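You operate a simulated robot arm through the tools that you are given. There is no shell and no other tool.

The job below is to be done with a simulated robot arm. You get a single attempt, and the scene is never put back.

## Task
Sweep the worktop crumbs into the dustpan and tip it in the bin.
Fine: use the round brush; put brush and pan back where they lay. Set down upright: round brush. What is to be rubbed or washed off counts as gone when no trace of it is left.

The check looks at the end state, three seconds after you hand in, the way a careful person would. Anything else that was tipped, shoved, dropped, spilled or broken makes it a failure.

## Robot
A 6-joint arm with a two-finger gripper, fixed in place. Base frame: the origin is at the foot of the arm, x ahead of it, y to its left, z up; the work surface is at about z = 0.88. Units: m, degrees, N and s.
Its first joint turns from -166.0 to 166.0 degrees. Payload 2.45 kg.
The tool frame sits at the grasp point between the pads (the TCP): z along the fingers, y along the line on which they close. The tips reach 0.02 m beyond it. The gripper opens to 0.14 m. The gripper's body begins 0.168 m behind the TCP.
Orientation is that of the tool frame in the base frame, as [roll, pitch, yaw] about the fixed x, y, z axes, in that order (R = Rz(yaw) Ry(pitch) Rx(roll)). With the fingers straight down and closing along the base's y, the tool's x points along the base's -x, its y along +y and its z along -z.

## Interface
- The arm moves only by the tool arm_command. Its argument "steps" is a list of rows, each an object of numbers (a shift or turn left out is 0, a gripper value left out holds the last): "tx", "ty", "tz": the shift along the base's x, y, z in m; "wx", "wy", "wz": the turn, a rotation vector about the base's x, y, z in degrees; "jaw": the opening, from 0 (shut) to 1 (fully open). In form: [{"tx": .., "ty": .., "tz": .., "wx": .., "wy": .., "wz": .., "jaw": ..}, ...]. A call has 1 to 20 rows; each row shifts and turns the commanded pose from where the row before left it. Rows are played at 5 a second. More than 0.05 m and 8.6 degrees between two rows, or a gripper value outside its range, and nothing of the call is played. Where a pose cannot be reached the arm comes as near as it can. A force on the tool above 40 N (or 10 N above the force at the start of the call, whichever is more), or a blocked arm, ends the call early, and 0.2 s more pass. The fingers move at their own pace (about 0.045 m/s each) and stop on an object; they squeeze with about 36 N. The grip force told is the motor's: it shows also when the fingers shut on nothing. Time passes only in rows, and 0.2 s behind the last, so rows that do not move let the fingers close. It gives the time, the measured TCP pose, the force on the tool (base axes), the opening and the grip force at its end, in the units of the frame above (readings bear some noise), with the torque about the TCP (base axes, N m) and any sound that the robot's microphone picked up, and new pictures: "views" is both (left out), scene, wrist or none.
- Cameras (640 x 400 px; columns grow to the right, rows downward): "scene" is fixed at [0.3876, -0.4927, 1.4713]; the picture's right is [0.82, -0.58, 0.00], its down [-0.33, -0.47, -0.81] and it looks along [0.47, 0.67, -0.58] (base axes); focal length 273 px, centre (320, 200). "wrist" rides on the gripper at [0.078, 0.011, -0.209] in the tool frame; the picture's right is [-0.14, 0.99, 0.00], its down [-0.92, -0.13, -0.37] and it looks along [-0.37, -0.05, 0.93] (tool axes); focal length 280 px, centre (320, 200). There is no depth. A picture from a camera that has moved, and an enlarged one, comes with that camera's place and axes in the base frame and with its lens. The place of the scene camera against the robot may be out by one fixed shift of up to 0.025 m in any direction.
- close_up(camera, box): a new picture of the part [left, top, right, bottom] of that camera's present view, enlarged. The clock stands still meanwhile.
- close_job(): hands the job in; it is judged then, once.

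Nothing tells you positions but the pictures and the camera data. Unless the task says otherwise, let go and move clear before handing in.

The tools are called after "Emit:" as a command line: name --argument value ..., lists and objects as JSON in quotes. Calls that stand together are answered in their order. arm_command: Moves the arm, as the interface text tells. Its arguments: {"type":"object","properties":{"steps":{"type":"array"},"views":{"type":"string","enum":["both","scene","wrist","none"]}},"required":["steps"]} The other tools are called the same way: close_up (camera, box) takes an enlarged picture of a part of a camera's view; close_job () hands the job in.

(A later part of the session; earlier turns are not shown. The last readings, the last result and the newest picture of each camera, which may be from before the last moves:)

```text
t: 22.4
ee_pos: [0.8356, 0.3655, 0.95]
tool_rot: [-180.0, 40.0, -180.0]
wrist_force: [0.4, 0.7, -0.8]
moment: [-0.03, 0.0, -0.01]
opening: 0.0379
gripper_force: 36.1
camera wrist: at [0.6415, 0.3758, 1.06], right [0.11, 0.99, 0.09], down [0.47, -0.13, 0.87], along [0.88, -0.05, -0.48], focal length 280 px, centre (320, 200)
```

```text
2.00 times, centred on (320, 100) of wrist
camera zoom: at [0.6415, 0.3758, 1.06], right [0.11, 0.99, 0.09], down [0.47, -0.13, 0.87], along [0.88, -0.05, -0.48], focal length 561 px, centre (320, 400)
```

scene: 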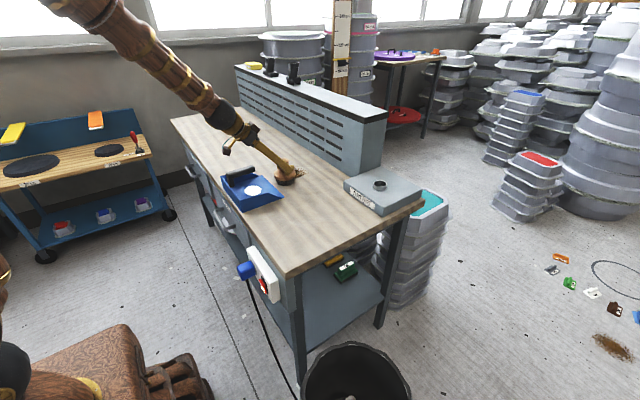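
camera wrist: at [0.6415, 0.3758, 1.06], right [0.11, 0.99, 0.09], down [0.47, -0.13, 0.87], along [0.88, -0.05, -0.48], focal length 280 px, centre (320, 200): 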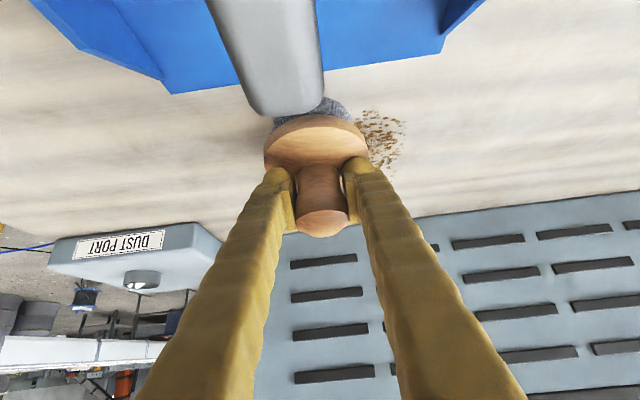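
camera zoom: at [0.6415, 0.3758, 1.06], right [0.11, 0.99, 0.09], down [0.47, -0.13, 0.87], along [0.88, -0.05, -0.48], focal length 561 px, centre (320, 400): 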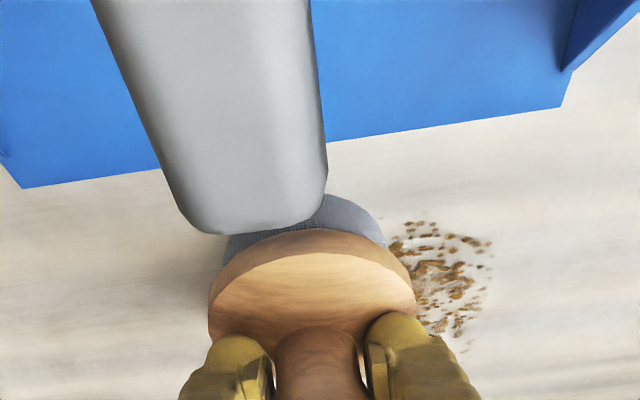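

Two strips are done. I'll do the third strip now (y≈0.425) with slightly more pressure.

Emit:
arm_command --steps '[{"tz": 0.03}, {"tx": 0.043, "ty": 0.015}, {"tx": 0.043, "ty": 0.015}, {"tx": 0.043, "ty": 0.015}, {"tx": 0.041, "ty": 0.015}, {"tz": -0.031}, {"tx": -0.019}, {"tx": -0.019}, {"tx": -0.019}, {"tx": -0.019}, {"tx": -0.019}, {"tx": -0.019}, {"tx": -0.019}, {"tx": -0.019}, {"tx": -0.019}, {"tz": 0.04}, {"tz": 0.04}]'

Emit:
close_up --camera "scene" --box '[222, 135, 350, 215]'

Emit:
close_up --camera "wrist" --box '[160, 0, 480, 200]'

```text
t: 26.0
ee_pos: [0.8343, 0.4256, 1.031]
tool_rot: [-180.0, 39.9, 179.9]
wrist_force: [0.5, -0.3, -1.0]
moment: [-0.04, 0.0, -0.02]
opening: 0.0379
gripper_force: 35.9
camera wrist: at [0.6411, 0.4361, 1.1403], right [0.11, 0.99, 0.09], down [0.47, -0.13, 0.87], along [0.88, -0.05, -0.48], focal length 280 px, centre (320, 200)
```

scene: 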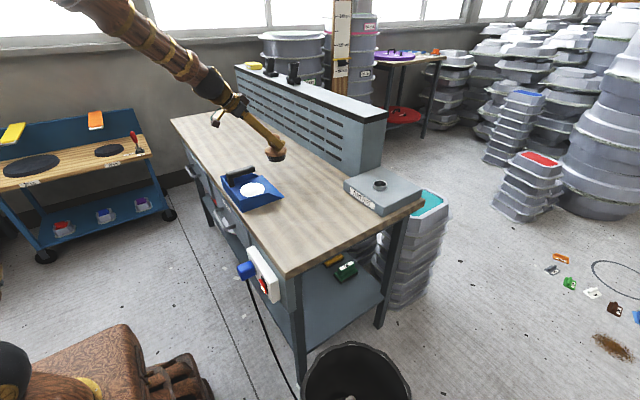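
wrist: 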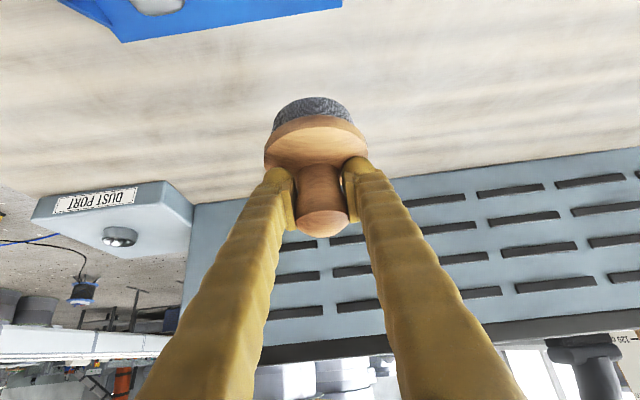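

```text
5.00 times, centred on (286, 175) of scene
camera zoom: at [0.3876, -0.4927, 1.4713], right [0.82, -0.58, 0.0], down [-0.33, -0.47, -0.81], along [0.47, 0.67, -0.58], focal length 1364 px, centre (490, 325)
```

zoom: 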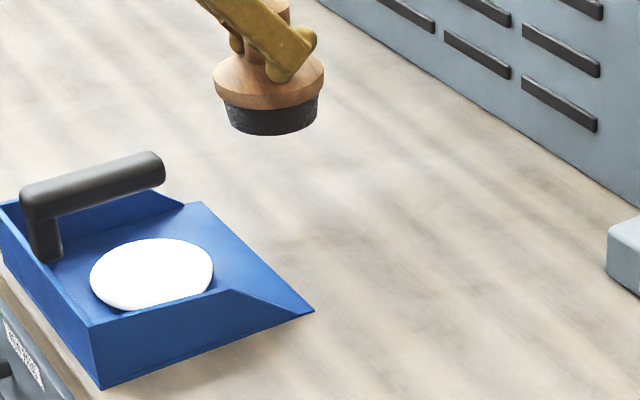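

```text
2.00 times, centred on (320, 100) of wrist
camera zoom: at [0.6411, 0.4361, 1.1403], right [0.11, 0.99, 0.09], down [0.47, -0.13, 0.87], along [0.88, -0.05, -0.48], focal length 561 px, centre (320, 400)
```

zoom: 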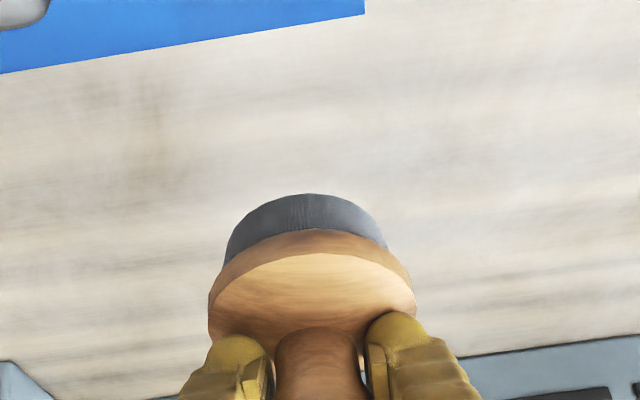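

The crumbs look gone and the pan heap has grown, but there may be faint smudges, so I'll look closely.

Emit:
close_up --camera "scene" --box '[264, 155, 344, 205]'

Emit:
close_up --camera "wrist" --box '[140, 10, 300, 110]'

Emit:
close_up --camera "wrist" --box '[140, 90, 300, 190]'

Emit:
close_up --camera "wrist" --box '[300, 0, 460, 100]'

```text
8.00 times, centred on (304, 180) of scene
camera zoom: at [0.3876, -0.4927, 1.4713], right [0.82, -0.58, 0.0], down [-0.33, -0.47, -0.81], along [0.47, 0.67, -0.58], focal length 2182 px, centre (448, 360)
```

zoom: 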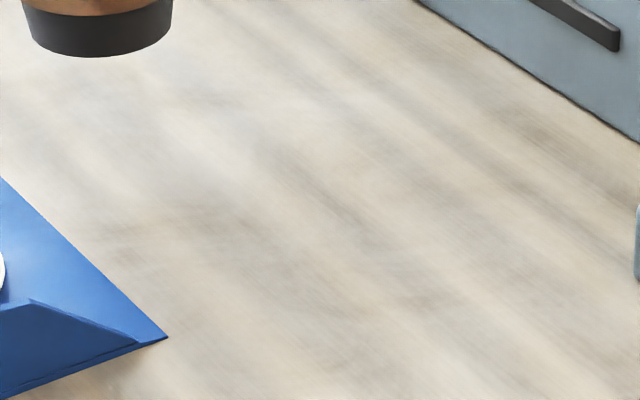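

```text
4.00 times, centred on (220, 60) of wrist
camera zoom: at [0.6411, 0.4361, 1.1403], right [0.11, 0.99, 0.09], down [0.47, -0.13, 0.87], along [0.88, -0.05, -0.48], focal length 1122 px, centre (720, 760)
```

zoom: 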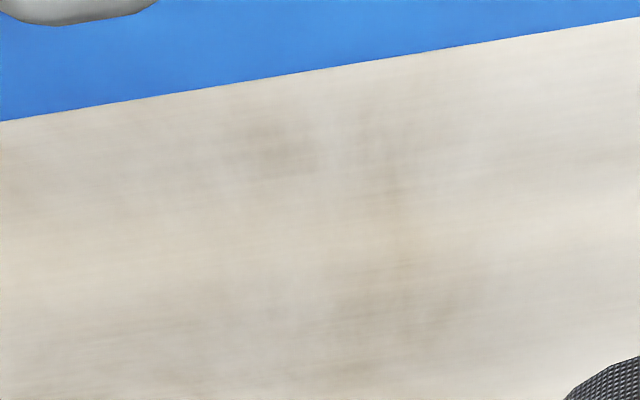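

```text
4.00 times, centred on (220, 140) of wrist
camera zoom: at [0.6411, 0.4361, 1.1403], right [0.11, 0.99, 0.09], down [0.47, -0.13, 0.87], along [0.88, -0.05, -0.48], focal length 1122 px, centre (720, 440)
```

zoom: 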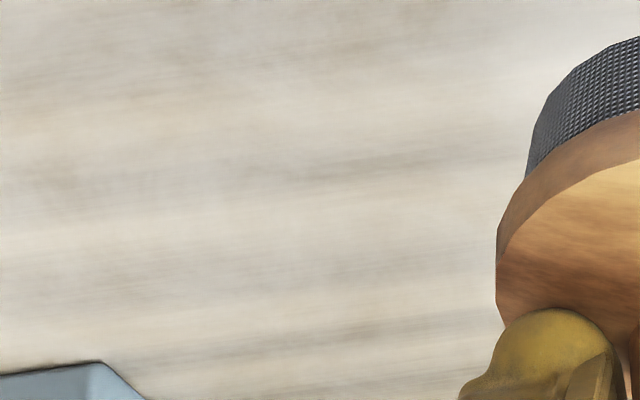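

```text
4.00 times, centred on (380, 50) of wrist
camera zoom: at [0.6411, 0.4361, 1.1403], right [0.11, 0.99, 0.09], down [0.47, -0.13, 0.87], along [0.88, -0.05, -0.48], focal length 1122 px, centre (80, 800)
```

zoom: 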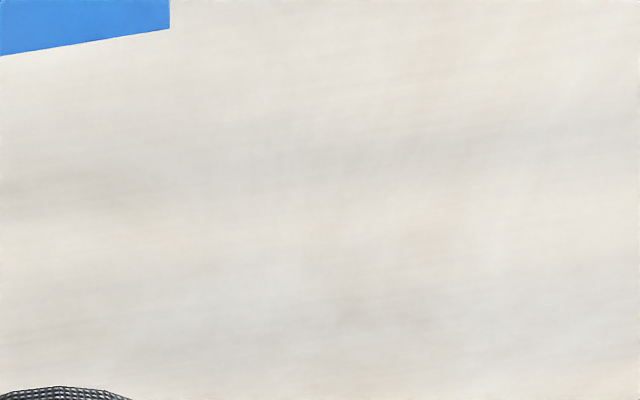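

The surface looks nearly clean; there may be a faint tint near x≈0.82 between strips. I'll do overlapping passes to be certain.

Emit:
arm_command --steps '[{"tx": 0.043, "ty": 0.0075}, {"tx": 0.043, "ty": 0.0075}, {"tx": 0.043, "ty": 0.0075}, {"tx": 0.042, "ty": 0.0075}, {"tz": -0.04}, {"tz": -0.041}, {"tx": -0.018}, {"tx": -0.018}, {"tx": -0.018}, {"tx": -0.018}, {"tx": -0.018}, {"tx": -0.018}, {"tx": -0.018}, {"tx": -0.018}, {"tx": -0.018}, {"tx": -0.018}]' --views "none"

Emit:
arm_command --steps '[{"tz": 0.03}, {"tx": 0.045, "ty": -0.015}, {"tx": 0.045, "ty": -0.015}, {"tx": 0.045, "ty": -0.015}, {"tx": 0.045, "ty": -0.015}, {"tz": -0.03}, {"tx": -0.018}, {"tx": -0.018}, {"tx": -0.018}, {"tx": -0.018}, {"tx": -0.018}, {"tx": -0.018}, {"tx": -0.018}, {"tx": -0.018}, {"tx": -0.018}, {"tx": -0.018}]' --views "none"

Emit:
arm_command --steps '[{"tz": 0.03}, {"tx": 0.045, "ty": -0.01425}, {"tx": 0.045, "ty": -0.01425}, {"tx": 0.045, "ty": -0.01425}, {"tx": 0.045, "ty": -0.01425}, {"tz": -0.03}, {"tx": -0.018}, {"tx": -0.018}, {"tx": -0.018}, {"tx": -0.018}, {"tx": -0.018}, {"tx": -0.018}, {"tx": -0.018}, {"tx": -0.018}, {"tx": -0.018}, {"tx": -0.018}]' --views "none"

Emit:
arm_command --steps '[{"tz": 0.03}, {"tx": 0.045, "ty": -0.01325}, {"tx": 0.045, "ty": -0.01325}, {"tx": 0.045, "ty": -0.01325}, {"tx": 0.045, "ty": -0.01325}, {"tz": -0.03}, {"tx": -0.018}, {"tx": -0.018}, {"tx": -0.018}, {"tx": -0.018}, {"tx": -0.018}, {"tx": -0.018}, {"tx": -0.018}, {"tx": -0.018}, {"tx": -0.018}, {"tx": -0.018}]'

```text
t: 29.4
ee_pos: [0.8256, 0.4542, 0.951]
tool_rot: [180.0, 39.9, 179.9]
wrist_force: [5.0, 1.1, 15.3]
moment: [0.29, -0.09, -0.01]
opening: 0.0375
gripper_force: 36.3
```

```text
t: 32.8
ee_pos: [0.8269, 0.3955, 0.9504]
tool_rot: [179.9, 40.1, 179.9]
wrist_force: [12.0, 1.5, 28.2]
moment: [0.19, -0.21, -0.01]
opening: 0.0373
gripper_force: 36.3
```

```text
t: 36.2
ee_pos: [0.825, 0.3386, 0.9497]
tool_rot: [179.9, 40.1, 179.9]
wrist_force: [6.4, -0.8, 19.7]
moment: [0.25, -0.19, 0.05]
opening: 0.0374
gripper_force: 35.8
```

```text
t: 38.1
ee_pos: [0.9625, 0.2855, 0.9497]
tool_rot: [179.9, 40.3, 179.9]
wrist_force: [0.1, 0.0, 5.1]
moment: [0.08, 0.24, 0.01]
opening: 0.037
gripper_force: 36.0
stopped in row 9: the force on the tool passed its limit at 43 N (the readings are from after the stop); the commanded pose is now the measured one
camera wrist: at [0.7681, 0.2954, 1.0587], right [0.1, 0.99, 0.09], down [0.46, -0.13, 0.88], along [0.88, -0.05, -0.47], focal length 280 px, centre (320, 200)
```

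scene: 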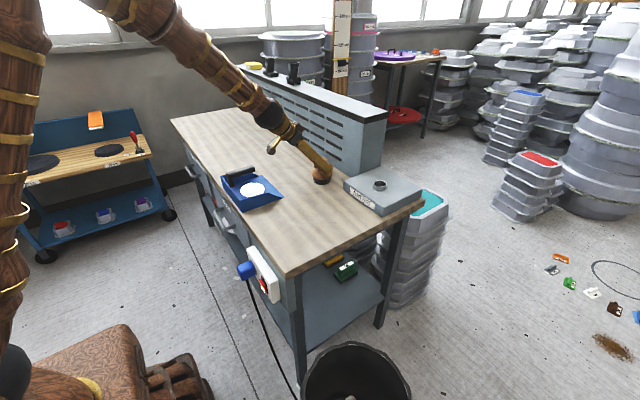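
wrist: 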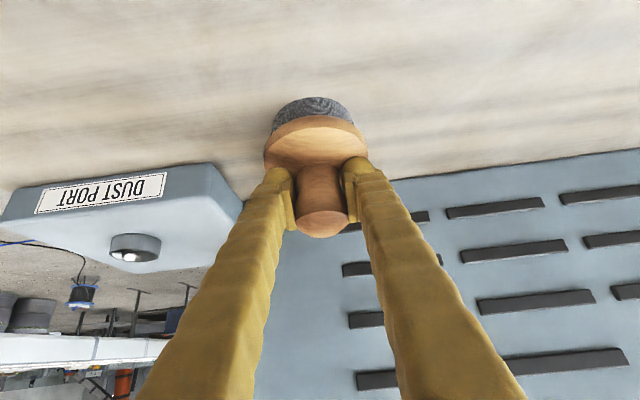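

The force limit stopped the last pass, so I'll raise and check the brush in the grip and the surface.

Emit:
arm_command --steps '[{"tz": 0.03}, {"tz": 0.03}, {}]'

Emit:
close_up --camera "scene" --box '[282, 130, 378, 190]'

Emit:
close_up --camera "wrist" --box '[224, 80, 416, 250]'

Emit:
close_up --camera "scene" --box '[252, 155, 348, 215]'

Emit:
close_up --camera "scene" --box '[212, 160, 292, 210]'

```text
t: 39.0
ee_pos: [0.9642, 0.2845, 1.0104]
tool_rot: [180.0, 40.3, -179.9]
wrist_force: [0.2, -0.3, -1.5]
moment: [0.0, 0.01, 0.0]
opening: 0.0368
gripper_force: 35.9
camera wrist: at [0.7696, 0.2945, 1.1185], right [0.1, 0.99, 0.09], down [0.46, -0.13, 0.88], along [0.88, -0.05, -0.47], focal length 280 px, centre (320, 200)
```

scene: 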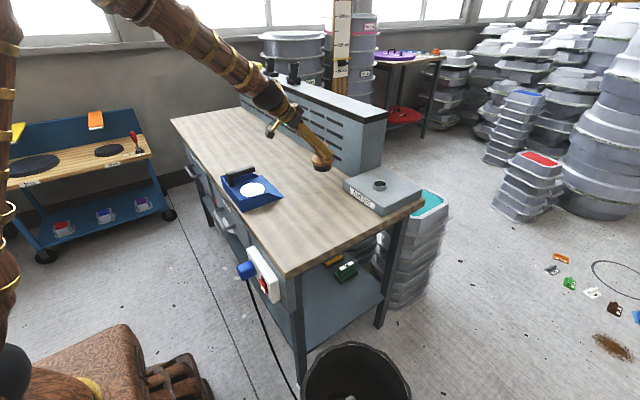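
wrist: 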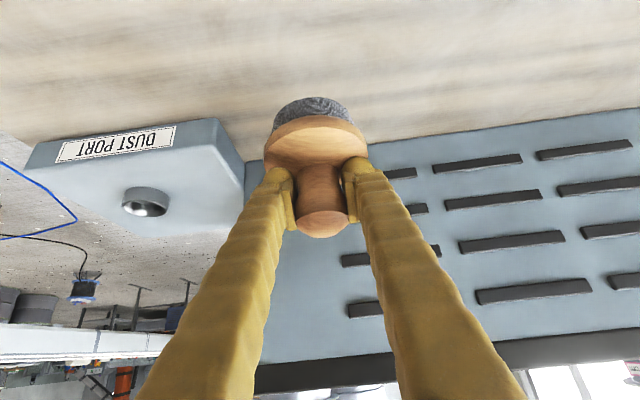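

```text
6.67 times, centred on (330, 160) of scene
camera zoom: at [0.3876, -0.4927, 1.4713], right [0.82, -0.58, 0.0], down [-0.33, -0.47, -0.81], along [0.47, 0.67, -0.58], focal length 1818 px, centre (253, 467)
```

zoom: 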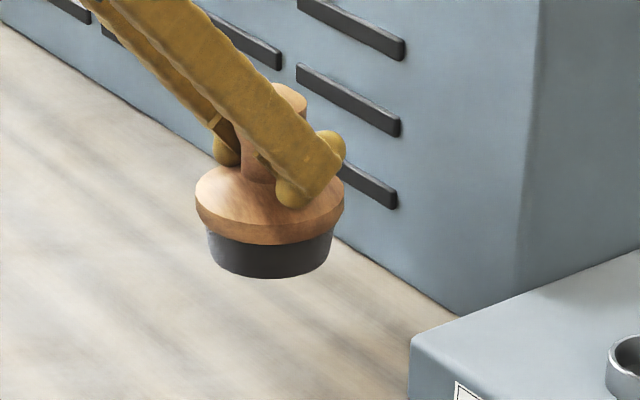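

```text
2.35 times, centred on (320, 165) of wrist
camera zoom: at [0.7696, 0.2945, 1.1185], right [0.1, 0.99, 0.09], down [0.46, -0.13, 0.88], along [0.88, -0.05, -0.47], focal length 660 px, centre (320, 282)
```

zoom: 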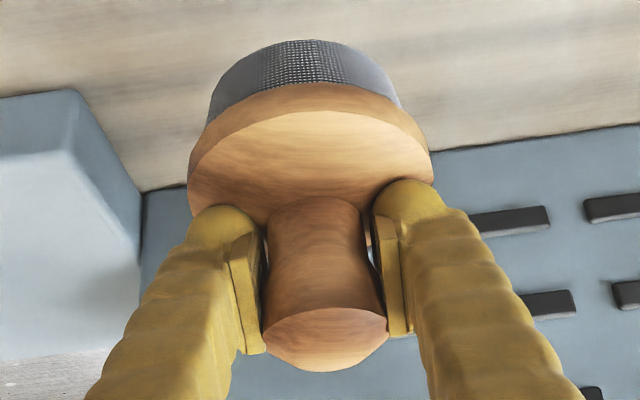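

```text
6.67 times, centred on (300, 185) of scene
camera zoom: at [0.3876, -0.4927, 1.4713], right [0.82, -0.58, 0.0], down [-0.33, -0.47, -0.81], along [0.47, 0.67, -0.58], focal length 1818 px, centre (453, 300)
```

zoom: 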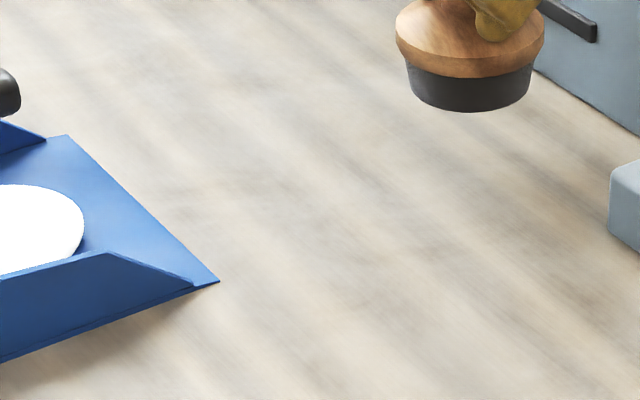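

```text
8.00 times, centred on (252, 185) of scene
camera zoom: at [0.3876, -0.4927, 1.4713], right [0.82, -0.58, 0.0], down [-0.33, -0.47, -0.81], along [0.47, 0.67, -0.58], focal length 2182 px, centre (864, 320)
```

zoom: 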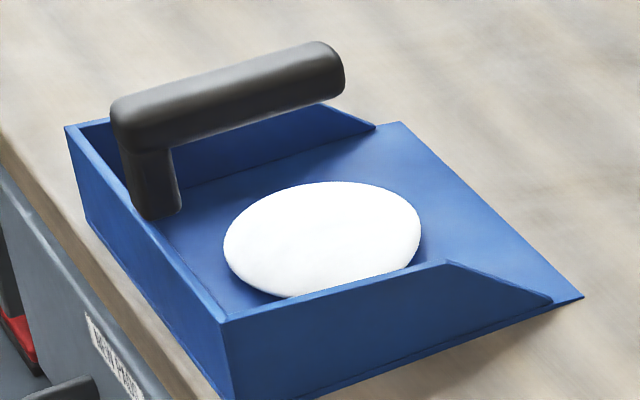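

The heap sits in the pan and the brush is still well held. I'll back off to inspect the surface from above before putting the brush back.

Emit:
arm_command --steps '[{"tx": -0.034, "ty": -0.0125, "tz": 0.02}, {"tx": -0.034, "ty": -0.0125, "tz": 0.02}, {"tx": -0.034, "ty": -0.0125, "tz": 0.02}, {"tx": -0.034, "ty": -0.0125, "tz": 0.02}, {"tx": -0.034, "ty": -0.0125, "tz": 0.02}, {"tx": -0.034, "ty": -0.0125, "tz": 0.02}, {}]'

Emit:
close_up --camera "wrist" --box '[340, 40, 600, 200]'

Emit:
close_up --camera "scene" --box '[260, 140, 356, 200]'

```text
t: 40.5
ee_pos: [0.7583, 0.2091, 1.1283]
tool_rot: [179.9, 40.3, -180.0]
wrist_force: [0.4, -0.4, -1.6]
moment: [0.05, 0.03, -0.01]
opening: 0.0372
gripper_force: 35.9
camera wrist: at [0.5639, 0.2197, 1.2382], right [0.1, 0.99, 0.09], down [0.46, -0.13, 0.88], along [0.88, -0.05, -0.47], focal length 280 px, centre (320, 200)
```

scene: 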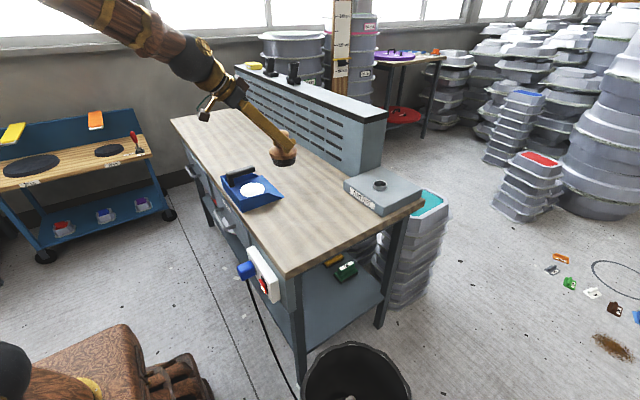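
wrist: 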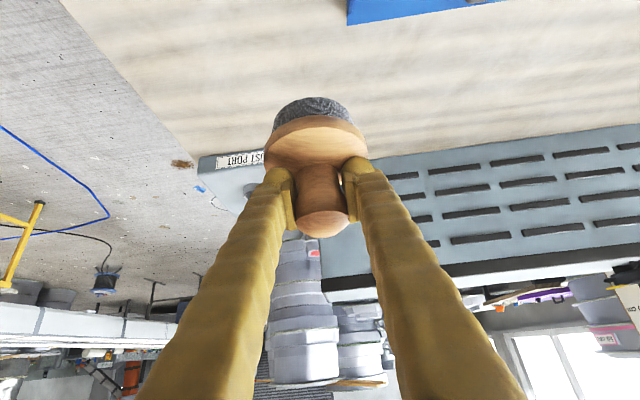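

```text
2.46 times, centred on (470, 120) of wrist
camera zoom: at [0.5639, 0.2197, 1.2382], right [0.1, 0.99, 0.09], down [0.46, -0.13, 0.88], along [0.88, -0.05, -0.47], focal length 690 px, centre (-49, 397)
```

zoom: 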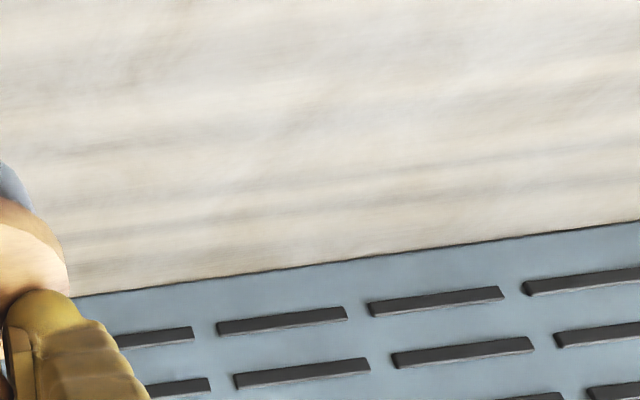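

```text
6.67 times, centred on (308, 170) of scene
camera zoom: at [0.3876, -0.4927, 1.4713], right [0.82, -0.58, 0.0], down [-0.33, -0.47, -0.81], along [0.47, 0.67, -0.58], focal length 1818 px, centre (400, 400)
```

zoom: 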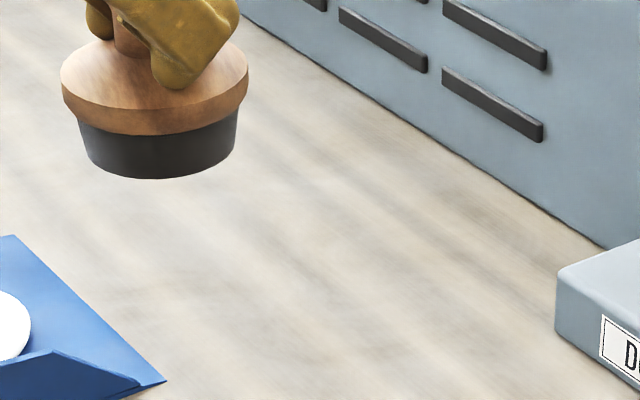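

Emit:
close_up --camera "wrist" --box '[340, 10, 500, 110]'

Emit:
close_up --camera "scene" --box '[268, 165, 332, 205]'

Emit:
close_up --camera "wrist" --box '[100, 10, 260, 110]'

```text
4.00 times, centred on (420, 60) of wrist
camera zoom: at [0.5639, 0.2197, 1.2382], right [0.1, 0.99, 0.09], down [0.46, -0.13, 0.88], along [0.88, -0.05, -0.47], focal length 1122 px, centre (-80, 760)
```

zoom: 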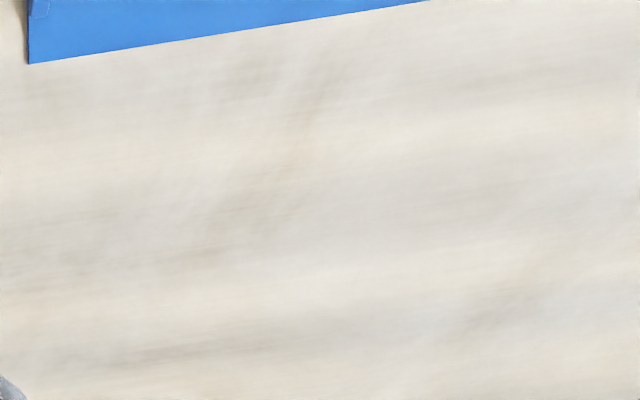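

```text
10.00 times, centred on (300, 185) of scene
camera zoom: at [0.3876, -0.4927, 1.4713], right [0.82, -0.58, 0.0], down [-0.33, -0.47, -0.81], along [0.47, 0.67, -0.58], focal length 2727 px, centre (520, 350)
```

zoom: 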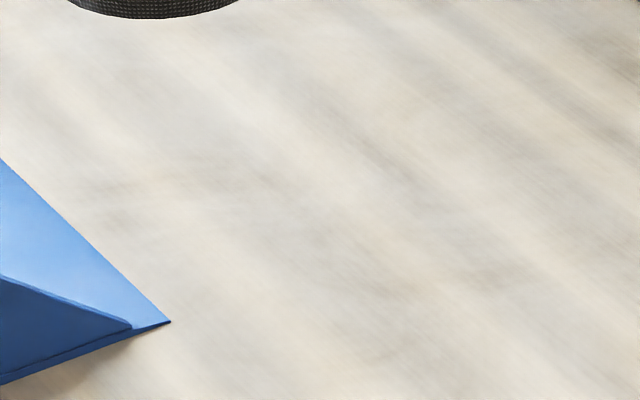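

```text
4.00 times, centred on (180, 60) of wrist
camera zoom: at [0.5639, 0.2197, 1.2382], right [0.1, 0.99, 0.09], down [0.46, -0.13, 0.88], along [0.88, -0.05, -0.47], focal length 1122 px, centre (880, 760)
```

zoom: 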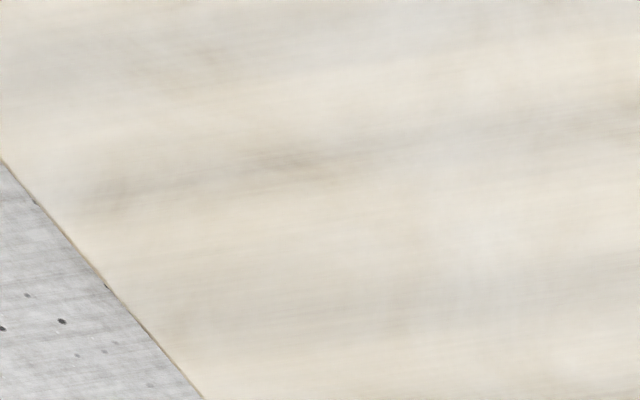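

The surface is clean. The brush has pivoted a few degrees in the grip, so I'll counter-rotate it and take it back over its home spot at about (0.722, 0.10).

Emit:
arm_command --steps '[{"tx": -0.0118, "ty": -0.0368, "tz": -0.025, "wy": 1.7}, {"tx": -0.0118, "ty": -0.0368, "tz": -0.025, "wy": 1.7}, {"tx": -0.0118, "ty": -0.0369, "tz": -0.025, "wy": 1.7}, {"tz": -0.04}, {"tz": -0.035}, {}]'

Emit:
close_up --camera "scene" --box '[256, 180, 336, 240]'

Emit:
close_up --camera "wrist" --box '[224, 60, 416, 230]'

```text
t: 42.0
ee_pos: [0.7212, 0.1007, 0.9817]
tool_rot: [180.0, 35.3, 179.9]
wrist_force: [-0.7, -0.4, -1.1]
moment: [0.02, 0.04, -0.01]
opening: 0.0369
gripper_force: 35.9
camera wrist: at [0.5367, 0.1109, 1.1076], right [0.11, 0.99, 0.08], down [0.54, -0.13, 0.83], along [0.83, -0.05, -0.55], focal length 280 px, centre (320, 200)
```

scene: 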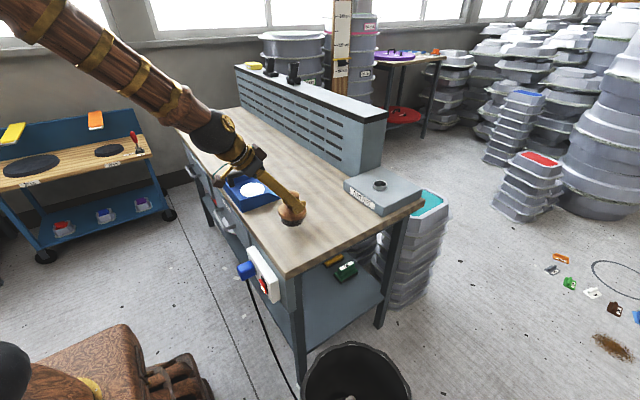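
wrist: 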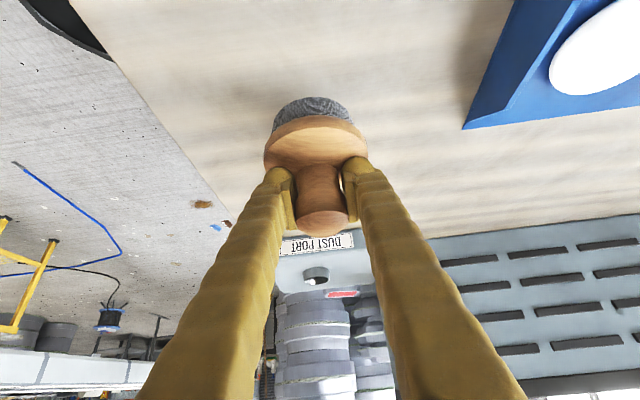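

```text
6.67 times, centred on (296, 210) of scene
camera zoom: at [0.3876, -0.4927, 1.4713], right [0.82, -0.58, 0.0], down [-0.33, -0.47, -0.81], along [0.47, 0.67, -0.58], focal length 1818 px, centre (480, 133)
```

zoom: 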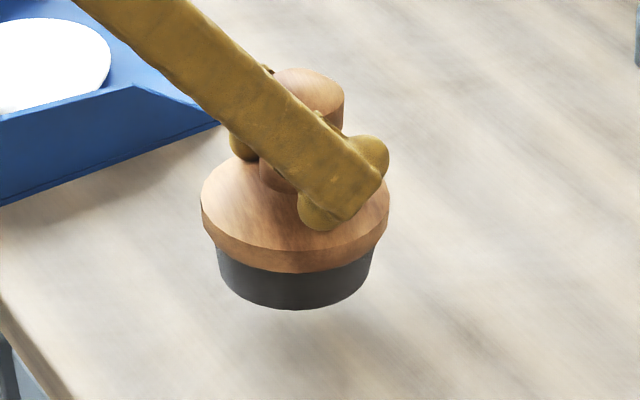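

```text
2.35 times, centred on (320, 145) of wrist
camera zoom: at [0.5367, 0.1109, 1.1076], right [0.11, 0.99, 0.08], down [0.54, -0.13, 0.83], along [0.83, -0.05, -0.55], focal length 660 px, centre (320, 329)
```

zoom: 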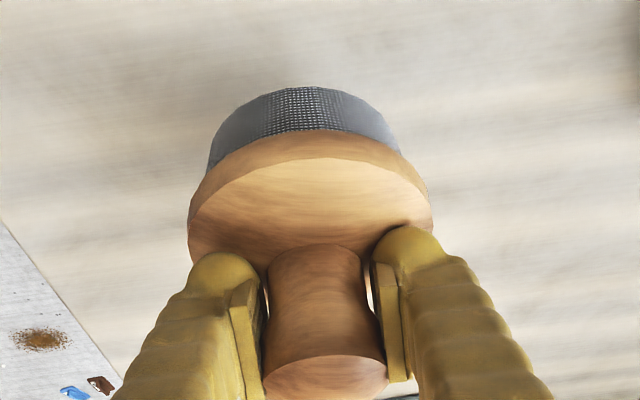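

The brush is level now. I'll nudge 3 mm to match its original spot and lower it to contact.

Emit:
arm_command --steps '[{"tx": 0.003, "ty": -0.002, "tz": -0.013}, {"tz": -0.012}, {"tz": -0.002}, {"tz": -0.002}, {}]'

Emit:
close_up --camera "scene" --box '[260, 185, 340, 235]'

```text
t: 43.1
ee_pos: [0.7259, 0.0977, 0.9527]
tool_rot: [179.8, 35.2, -180.0]
wrist_force: [-4.5, 0.5, 34.2]
moment: [-0.11, -0.77, 0.03]
opening: 0.0371
gripper_force: 36.1
camera wrist: at [0.5419, 0.1074, 1.0777], right [0.11, 0.99, 0.08], down [0.54, -0.13, 0.83], along [0.84, -0.05, -0.55], focal length 280 px, centre (320, 200)
```

scene: 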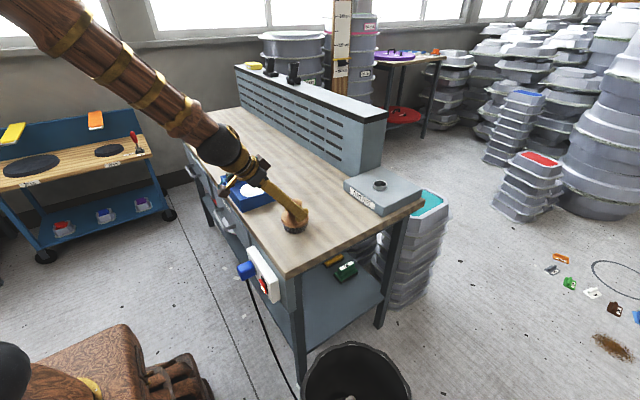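
wrist: 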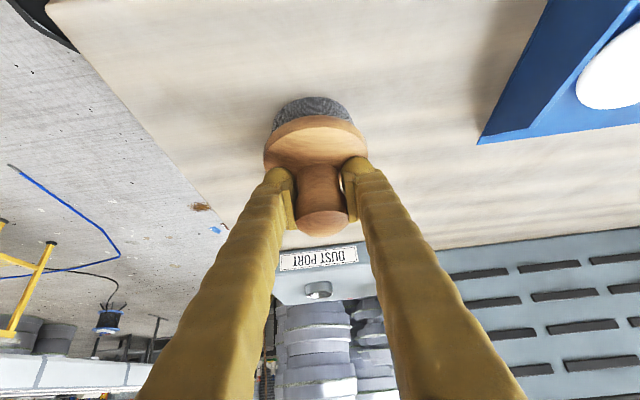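

```text
8.00 times, centred on (300, 210) of scene
camera zoom: at [0.3876, -0.4927, 1.4713], right [0.82, -0.58, 0.0], down [-0.33, -0.47, -0.81], along [0.47, 0.67, -0.58], focal length 2182 px, centre (480, 120)
```

zoom: 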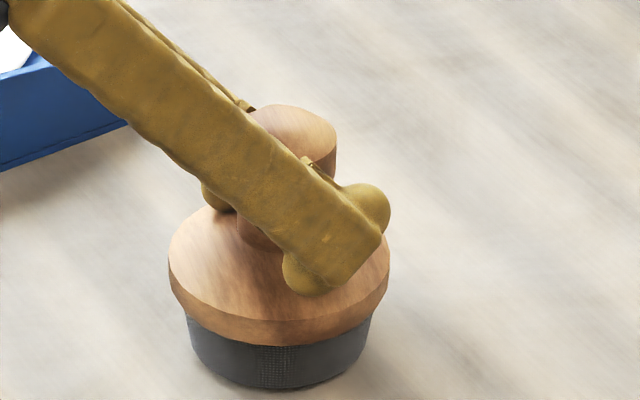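

The knob now leans forward in the picture; it was upright before my counter-rotation. I'll lift slightly, undo that rotation and set down again.

Emit:
arm_command --steps '[{"tz": 0.015}, {"wy": -2.5}, {"wy": -2.6}, {}]'

Emit:
close_up --camera "scene" --box '[260, 185, 340, 235]'

```text
t: 44.1
ee_pos: [0.7244, 0.0942, 0.9682]
tool_rot: [-179.3, 37.5, 179.8]
wrist_force: [0.2, 0.2, -0.8]
moment: [0.02, 0.01, 0.03]
opening: 0.0369
gripper_force: 36.3
out of reach, approached as far as the arm can: row 3
camera wrist: at [0.5368, 0.1061, 1.0845], right [0.12, 0.99, 0.08], down [0.5, -0.12, 0.85], along [0.86, -0.06, -0.51], focal length 280 px, centre (320, 200)
```

scene: 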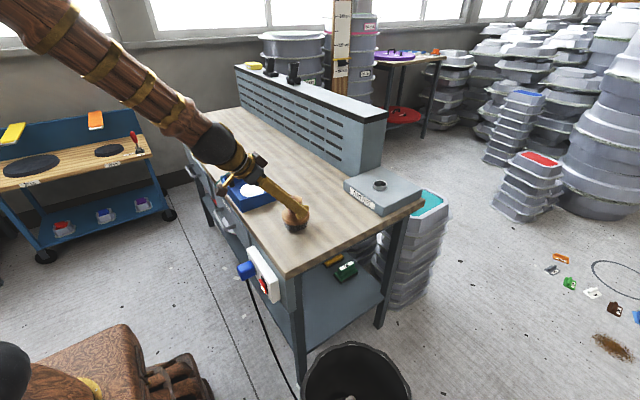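
wrist: 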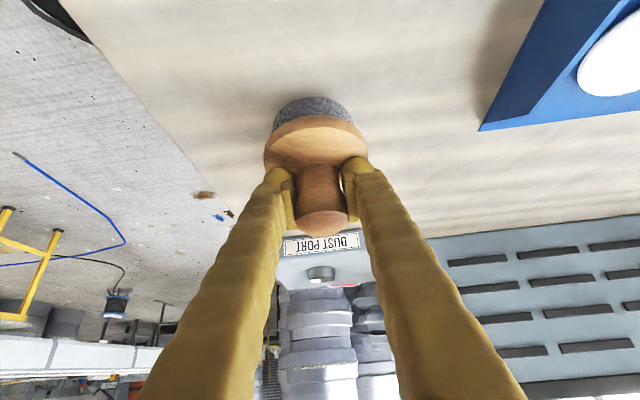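

```text
8.00 times, centred on (300, 210) of scene
camera zoom: at [0.3876, -0.4927, 1.4713], right [0.82, -0.58, 0.0], down [-0.33, -0.47, -0.81], along [0.47, 0.67, -0.58], focal length 2182 px, centre (480, 120)
```

zoom: 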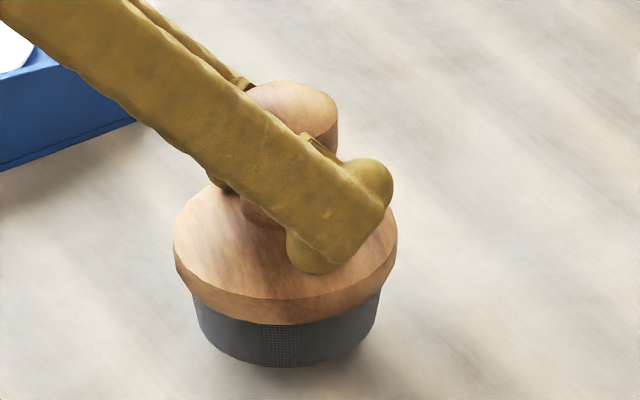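

Emit:
arm_command --steps '[{"tz": 0.01}, {"wy": -1}, {"wy": -1}, {}]'

Emit:
close_up --camera "scene" --box '[260, 185, 340, 235]'

```text
t: 45.1
ee_pos: [0.7265, 0.0937, 0.9731]
tool_rot: [179.9, 42.2, 179.9]
wrist_force: [-0.1, 0.2, -2.4]
moment: [0.02, 0.03, -0.01]
opening: 0.0365
gripper_force: 36.6
out of reach, approached as far as the arm can: row 1
camera wrist: at [0.5283, 0.1032, 1.074], right [0.1, 0.99, 0.09], down [0.43, -0.13, 0.89], along [0.9, -0.05, -0.44], focal length 280 px, centre (320, 200)
```

scene: 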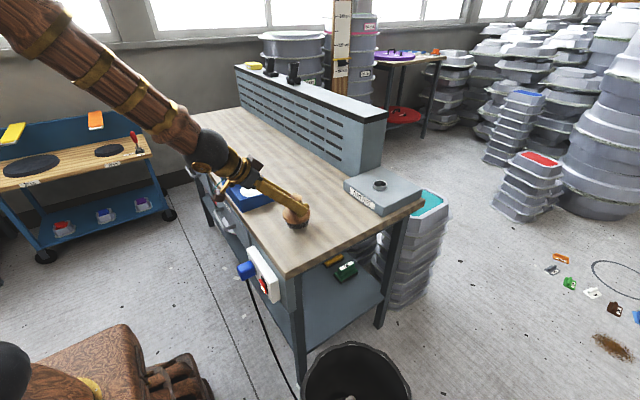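
wrist: 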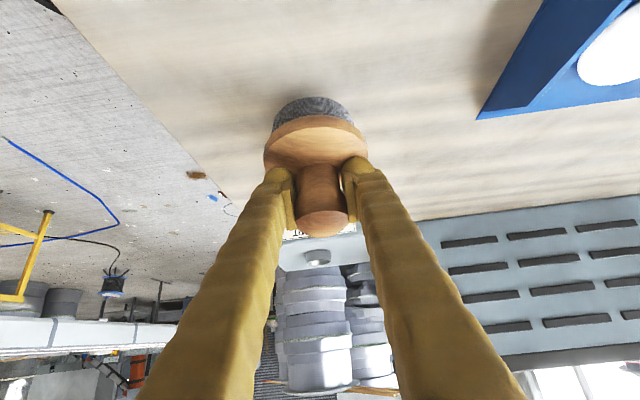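

```text
8.00 times, centred on (300, 210) of scene
camera zoom: at [0.3876, -0.4927, 1.4713], right [0.82, -0.58, 0.0], down [-0.33, -0.47, -0.81], along [0.47, 0.67, -0.58], focal length 2182 px, centre (480, 120)
```

zoom: 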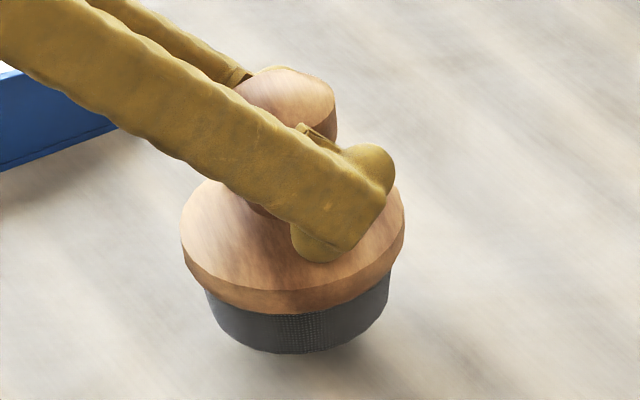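

The brush is upright again (tilt 42°). I'll shift about 8 mm to line up with the original spot and lower gently.

Emit:
arm_command --steps '[{"tx": -0.006, "ty": 0.005}, {"tz": -0.008}, {"tz": -0.007}, {"tz": -0.002}, {}]'

Emit:
close_up --camera "scene" --box '[260, 185, 340, 235]'

```text
t: 46.4
ee_pos: [0.7212, 0.0975, 0.9551]
tool_rot: [179.8, 42.3, 179.9]
wrist_force: [-0.2, -0.8, -1.5]
moment: [0.0, 0.01, -0.01]
opening: 0.0366
gripper_force: 35.8
camera wrist: at [0.5232, 0.108, 1.0571], right [0.1, 0.99, 0.09], down [0.43, -0.13, 0.89], along [0.9, -0.05, -0.44], focal length 280 px, centre (320, 200)
```

scene: 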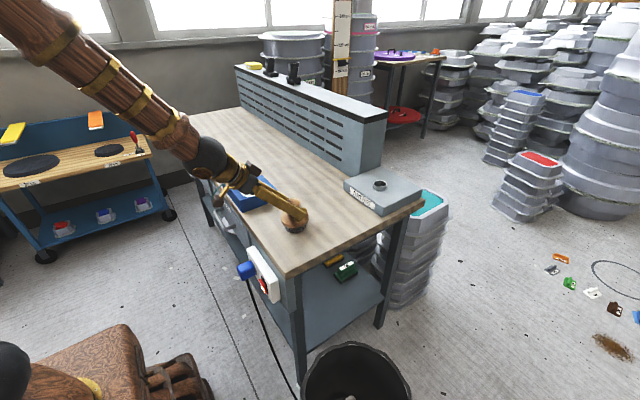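
wrist: 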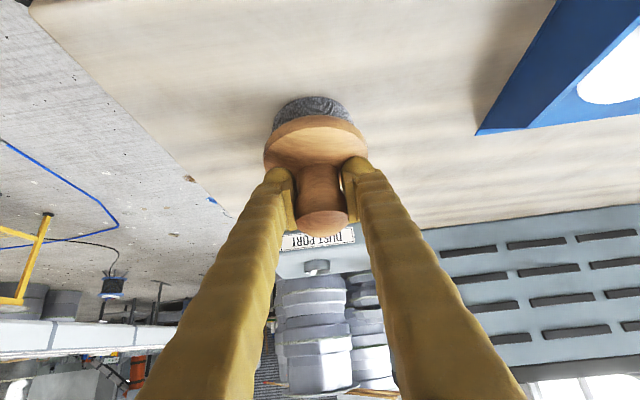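

```text
8.00 times, centred on (300, 210) of scene
camera zoom: at [0.3876, -0.4927, 1.4713], right [0.82, -0.58, 0.0], down [-0.33, -0.47, -0.81], along [0.47, 0.67, -0.58], focal length 2182 px, centre (480, 120)
```

zoom: 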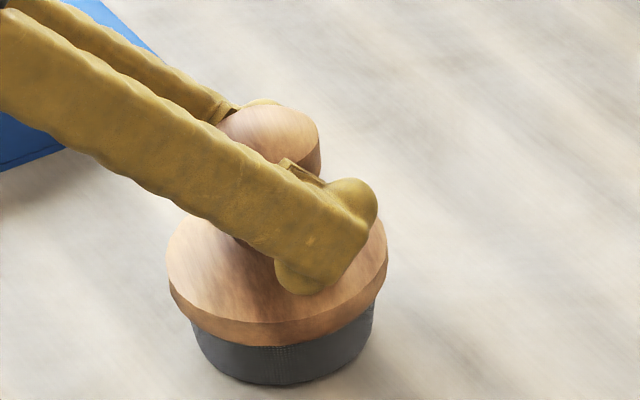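

Emit:
arm_command --steps '[{"tx": -0.002, "ty": 0.0015, "tz": -0.002}, {"tz": -0.001}, {}]' --views "none"

```text
t: 47.1
ee_pos: [0.7181, 0.1, 0.9515]
tool_rot: [179.9, 42.3, 179.9]
wrist_force: [-0.4, -0.7, 5.0]
moment: [-0.08, 0.25, 0.03]
opening: 0.0365
gripper_force: 35.7
```

Emit:
arm_command --steps '[{"wy": 1.0, "tz": -0.0005}, {"tz": -0.001}, {}]'

Emit:
close_up --camera "scene" --box '[260, 185, 340, 235]'

```text
t: 48.0
ee_pos: [0.7182, 0.1002, 0.9508]
tool_rot: [179.8, 41.3, 179.9]
wrist_force: [0.8, -2.5, 22.5]
moment: [-0.02, 0.82, 0.12]
opening: 0.0364
gripper_force: 35.8
camera wrist: at [0.5222, 0.1096, 1.0557], right [0.1, 0.99, 0.09], down [0.45, -0.13, 0.88], along [0.89, -0.05, -0.46], focal length 280 px, centre (320, 200)
```

scene: 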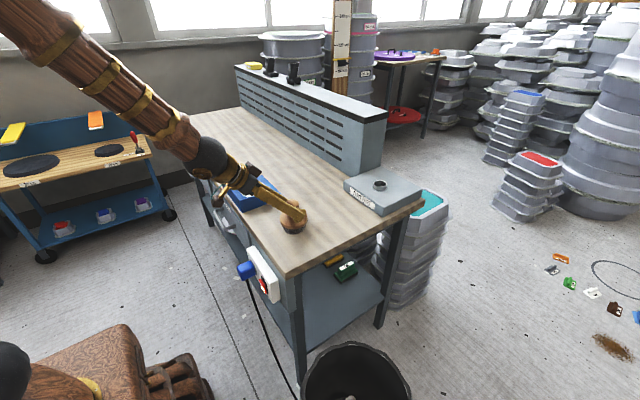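
wrist: 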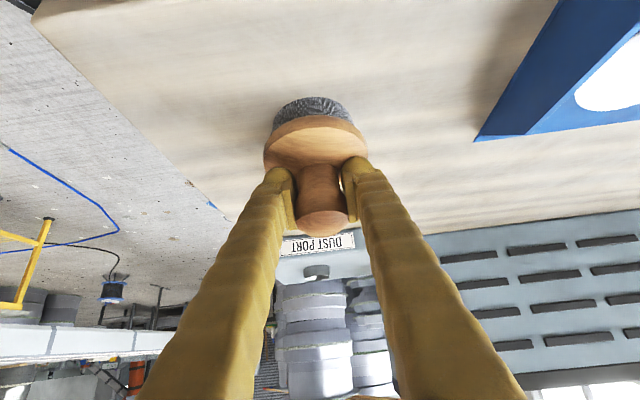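

```text
8.00 times, centred on (300, 210) of scene
camera zoom: at [0.3876, -0.4927, 1.4713], right [0.82, -0.58, 0.0], down [-0.33, -0.47, -0.81], along [0.47, 0.67, -0.58], focal length 2182 px, centre (480, 120)
```

zoom: 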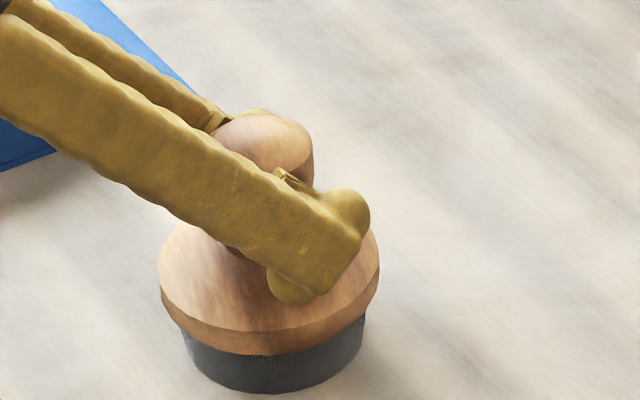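

The brush's outline now matches its original position within about a millimetre. I'll ease the pressure and release.

Emit:
arm_command --steps '[{"tz": 0.0012}, {"jaw": 0.35}, {"jaw": 0.45}, {"jaw": 0.55}, {"jaw": 0.6}, {}]'

Emit:
close_up --camera "scene" --box '[260, 185, 340, 235]'

```text
t: 49.4
ee_pos: [0.7179, 0.0997, 0.9514]
tool_rot: [180.0, 41.3, -180.0]
wrist_force: [-0.6, -0.3, -0.2]
moment: [-0.01, -0.02, 0.01]
opening: 0.0839
gripper_force: 0.0
camera wrist: at [0.5214, 0.1097, 1.0559], right [0.1, 0.99, 0.09], down [0.45, -0.13, 0.88], along [0.89, -0.05, -0.46], focal length 280 px, centre (320, 200)
```

scene: 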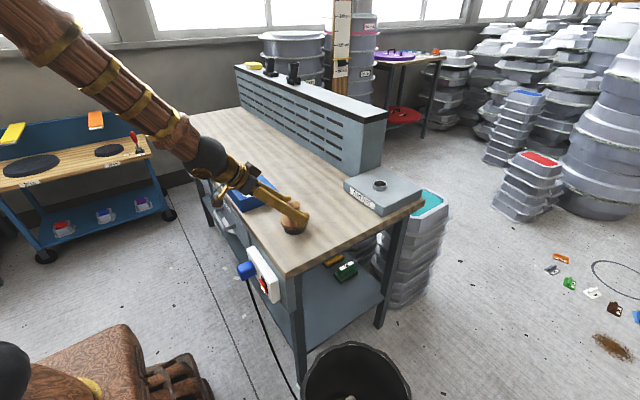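
wrist: 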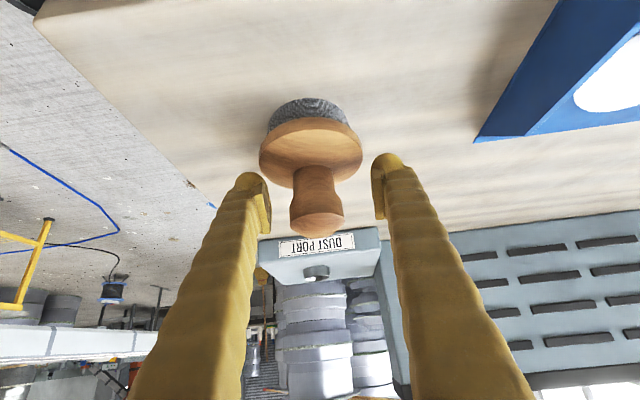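

```text
8.00 times, centred on (300, 210) of scene
camera zoom: at [0.3876, -0.4927, 1.4713], right [0.82, -0.58, 0.0], down [-0.33, -0.47, -0.81], along [0.47, 0.67, -0.58], focal length 2182 px, centre (480, 120)
```

zoom: 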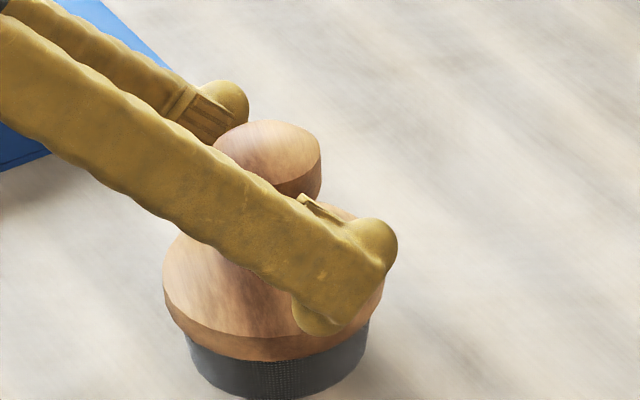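

The brush stands upright at its home spot. I'll back out along the tool axis, right the tool, and move above the pan handle.

Emit:
arm_command --steps '[{"tx": -0.02, "tz": 0.023}, {"tx": -0.026, "tz": 0.03}, {"tx": -0.026, "tz": 0.03}, {"tz": 0.04, "wy": 5, "ty": 0.02}, {"tx": 0.003, "tz": 0.04, "wy": 5, "ty": 0.03}, {"ty": 0.04, "wy": 5, "tz": 0.02}, {"ty": 0.04, "wy": 5}, {"ty": 0.04, "wy": 5}, {"ty": 0.04, "wy": 5}, {"ty": 0.04, "wy": 5}, {"ty": 0.015, "wy": 6.3}, {}]'

Emit:
close_up --camera "scene" --box '[260, 185, 340, 235]'

Emit:
close_up --camera "wrist" --box '[200, 60, 440, 210]'

```text
t: 52.0
ee_pos: [0.648, 0.3651, 1.1356]
tool_rot: [179.9, -0.1, -180.0]
wrist_force: [0.2, -0.3, -0.8]
moment: [0.01, -0.03, 0.01]
opening: 0.0839
gripper_force: 0.0
camera wrist: at [0.571, 0.3741, 1.3438], right [0.14, 0.99, 0.0], down [0.92, -0.13, 0.37], along [0.36, -0.05, -0.93], focal length 280 px, centre (320, 200)
```

scene: 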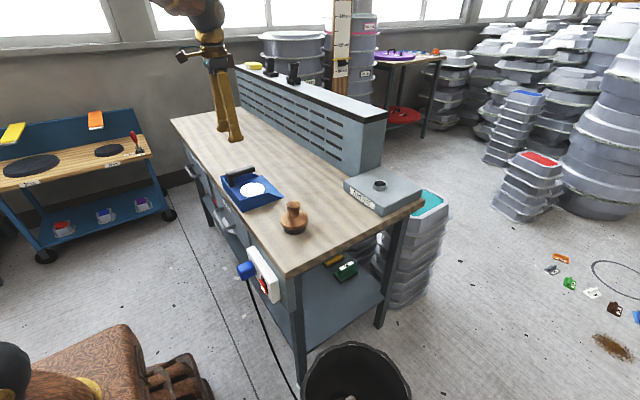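
wrist: 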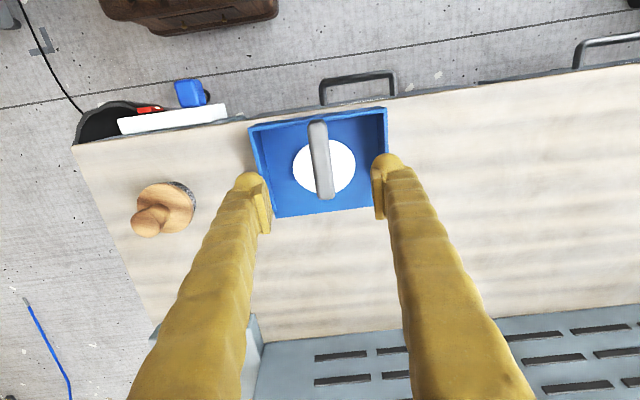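

```text
8.00 times, centred on (300, 210) of scene
camera zoom: at [0.3876, -0.4927, 1.4713], right [0.82, -0.58, 0.0], down [-0.33, -0.47, -0.81], along [0.47, 0.67, -0.58], focal length 2182 px, centre (480, 120)
```

zoom: 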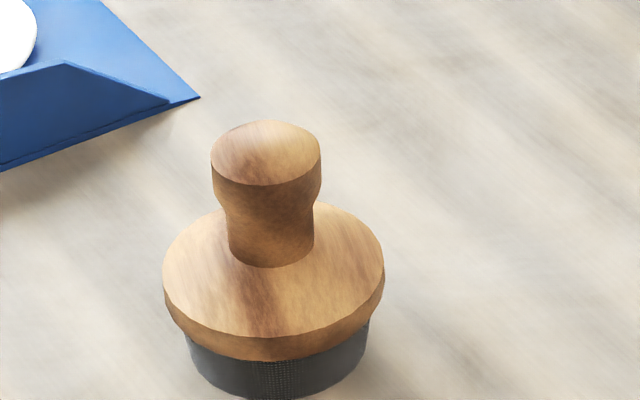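

```text
2.67 times, centred on (320, 135) of wrist
camera zoom: at [0.571, 0.3741, 1.3438], right [0.14, 0.99, 0.0], down [0.92, -0.13, 0.37], along [0.36, -0.05, -0.93], focal length 748 px, centre (320, 373)
```

zoom: 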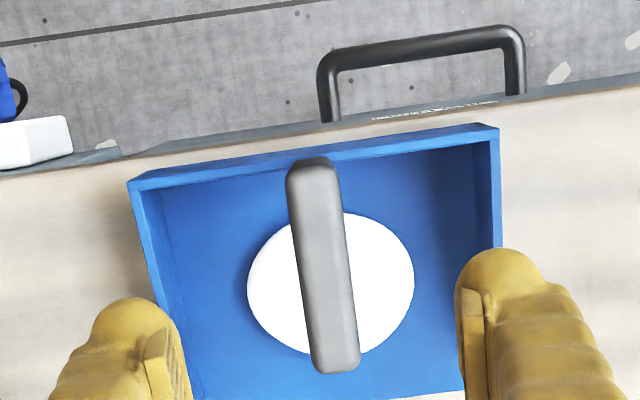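

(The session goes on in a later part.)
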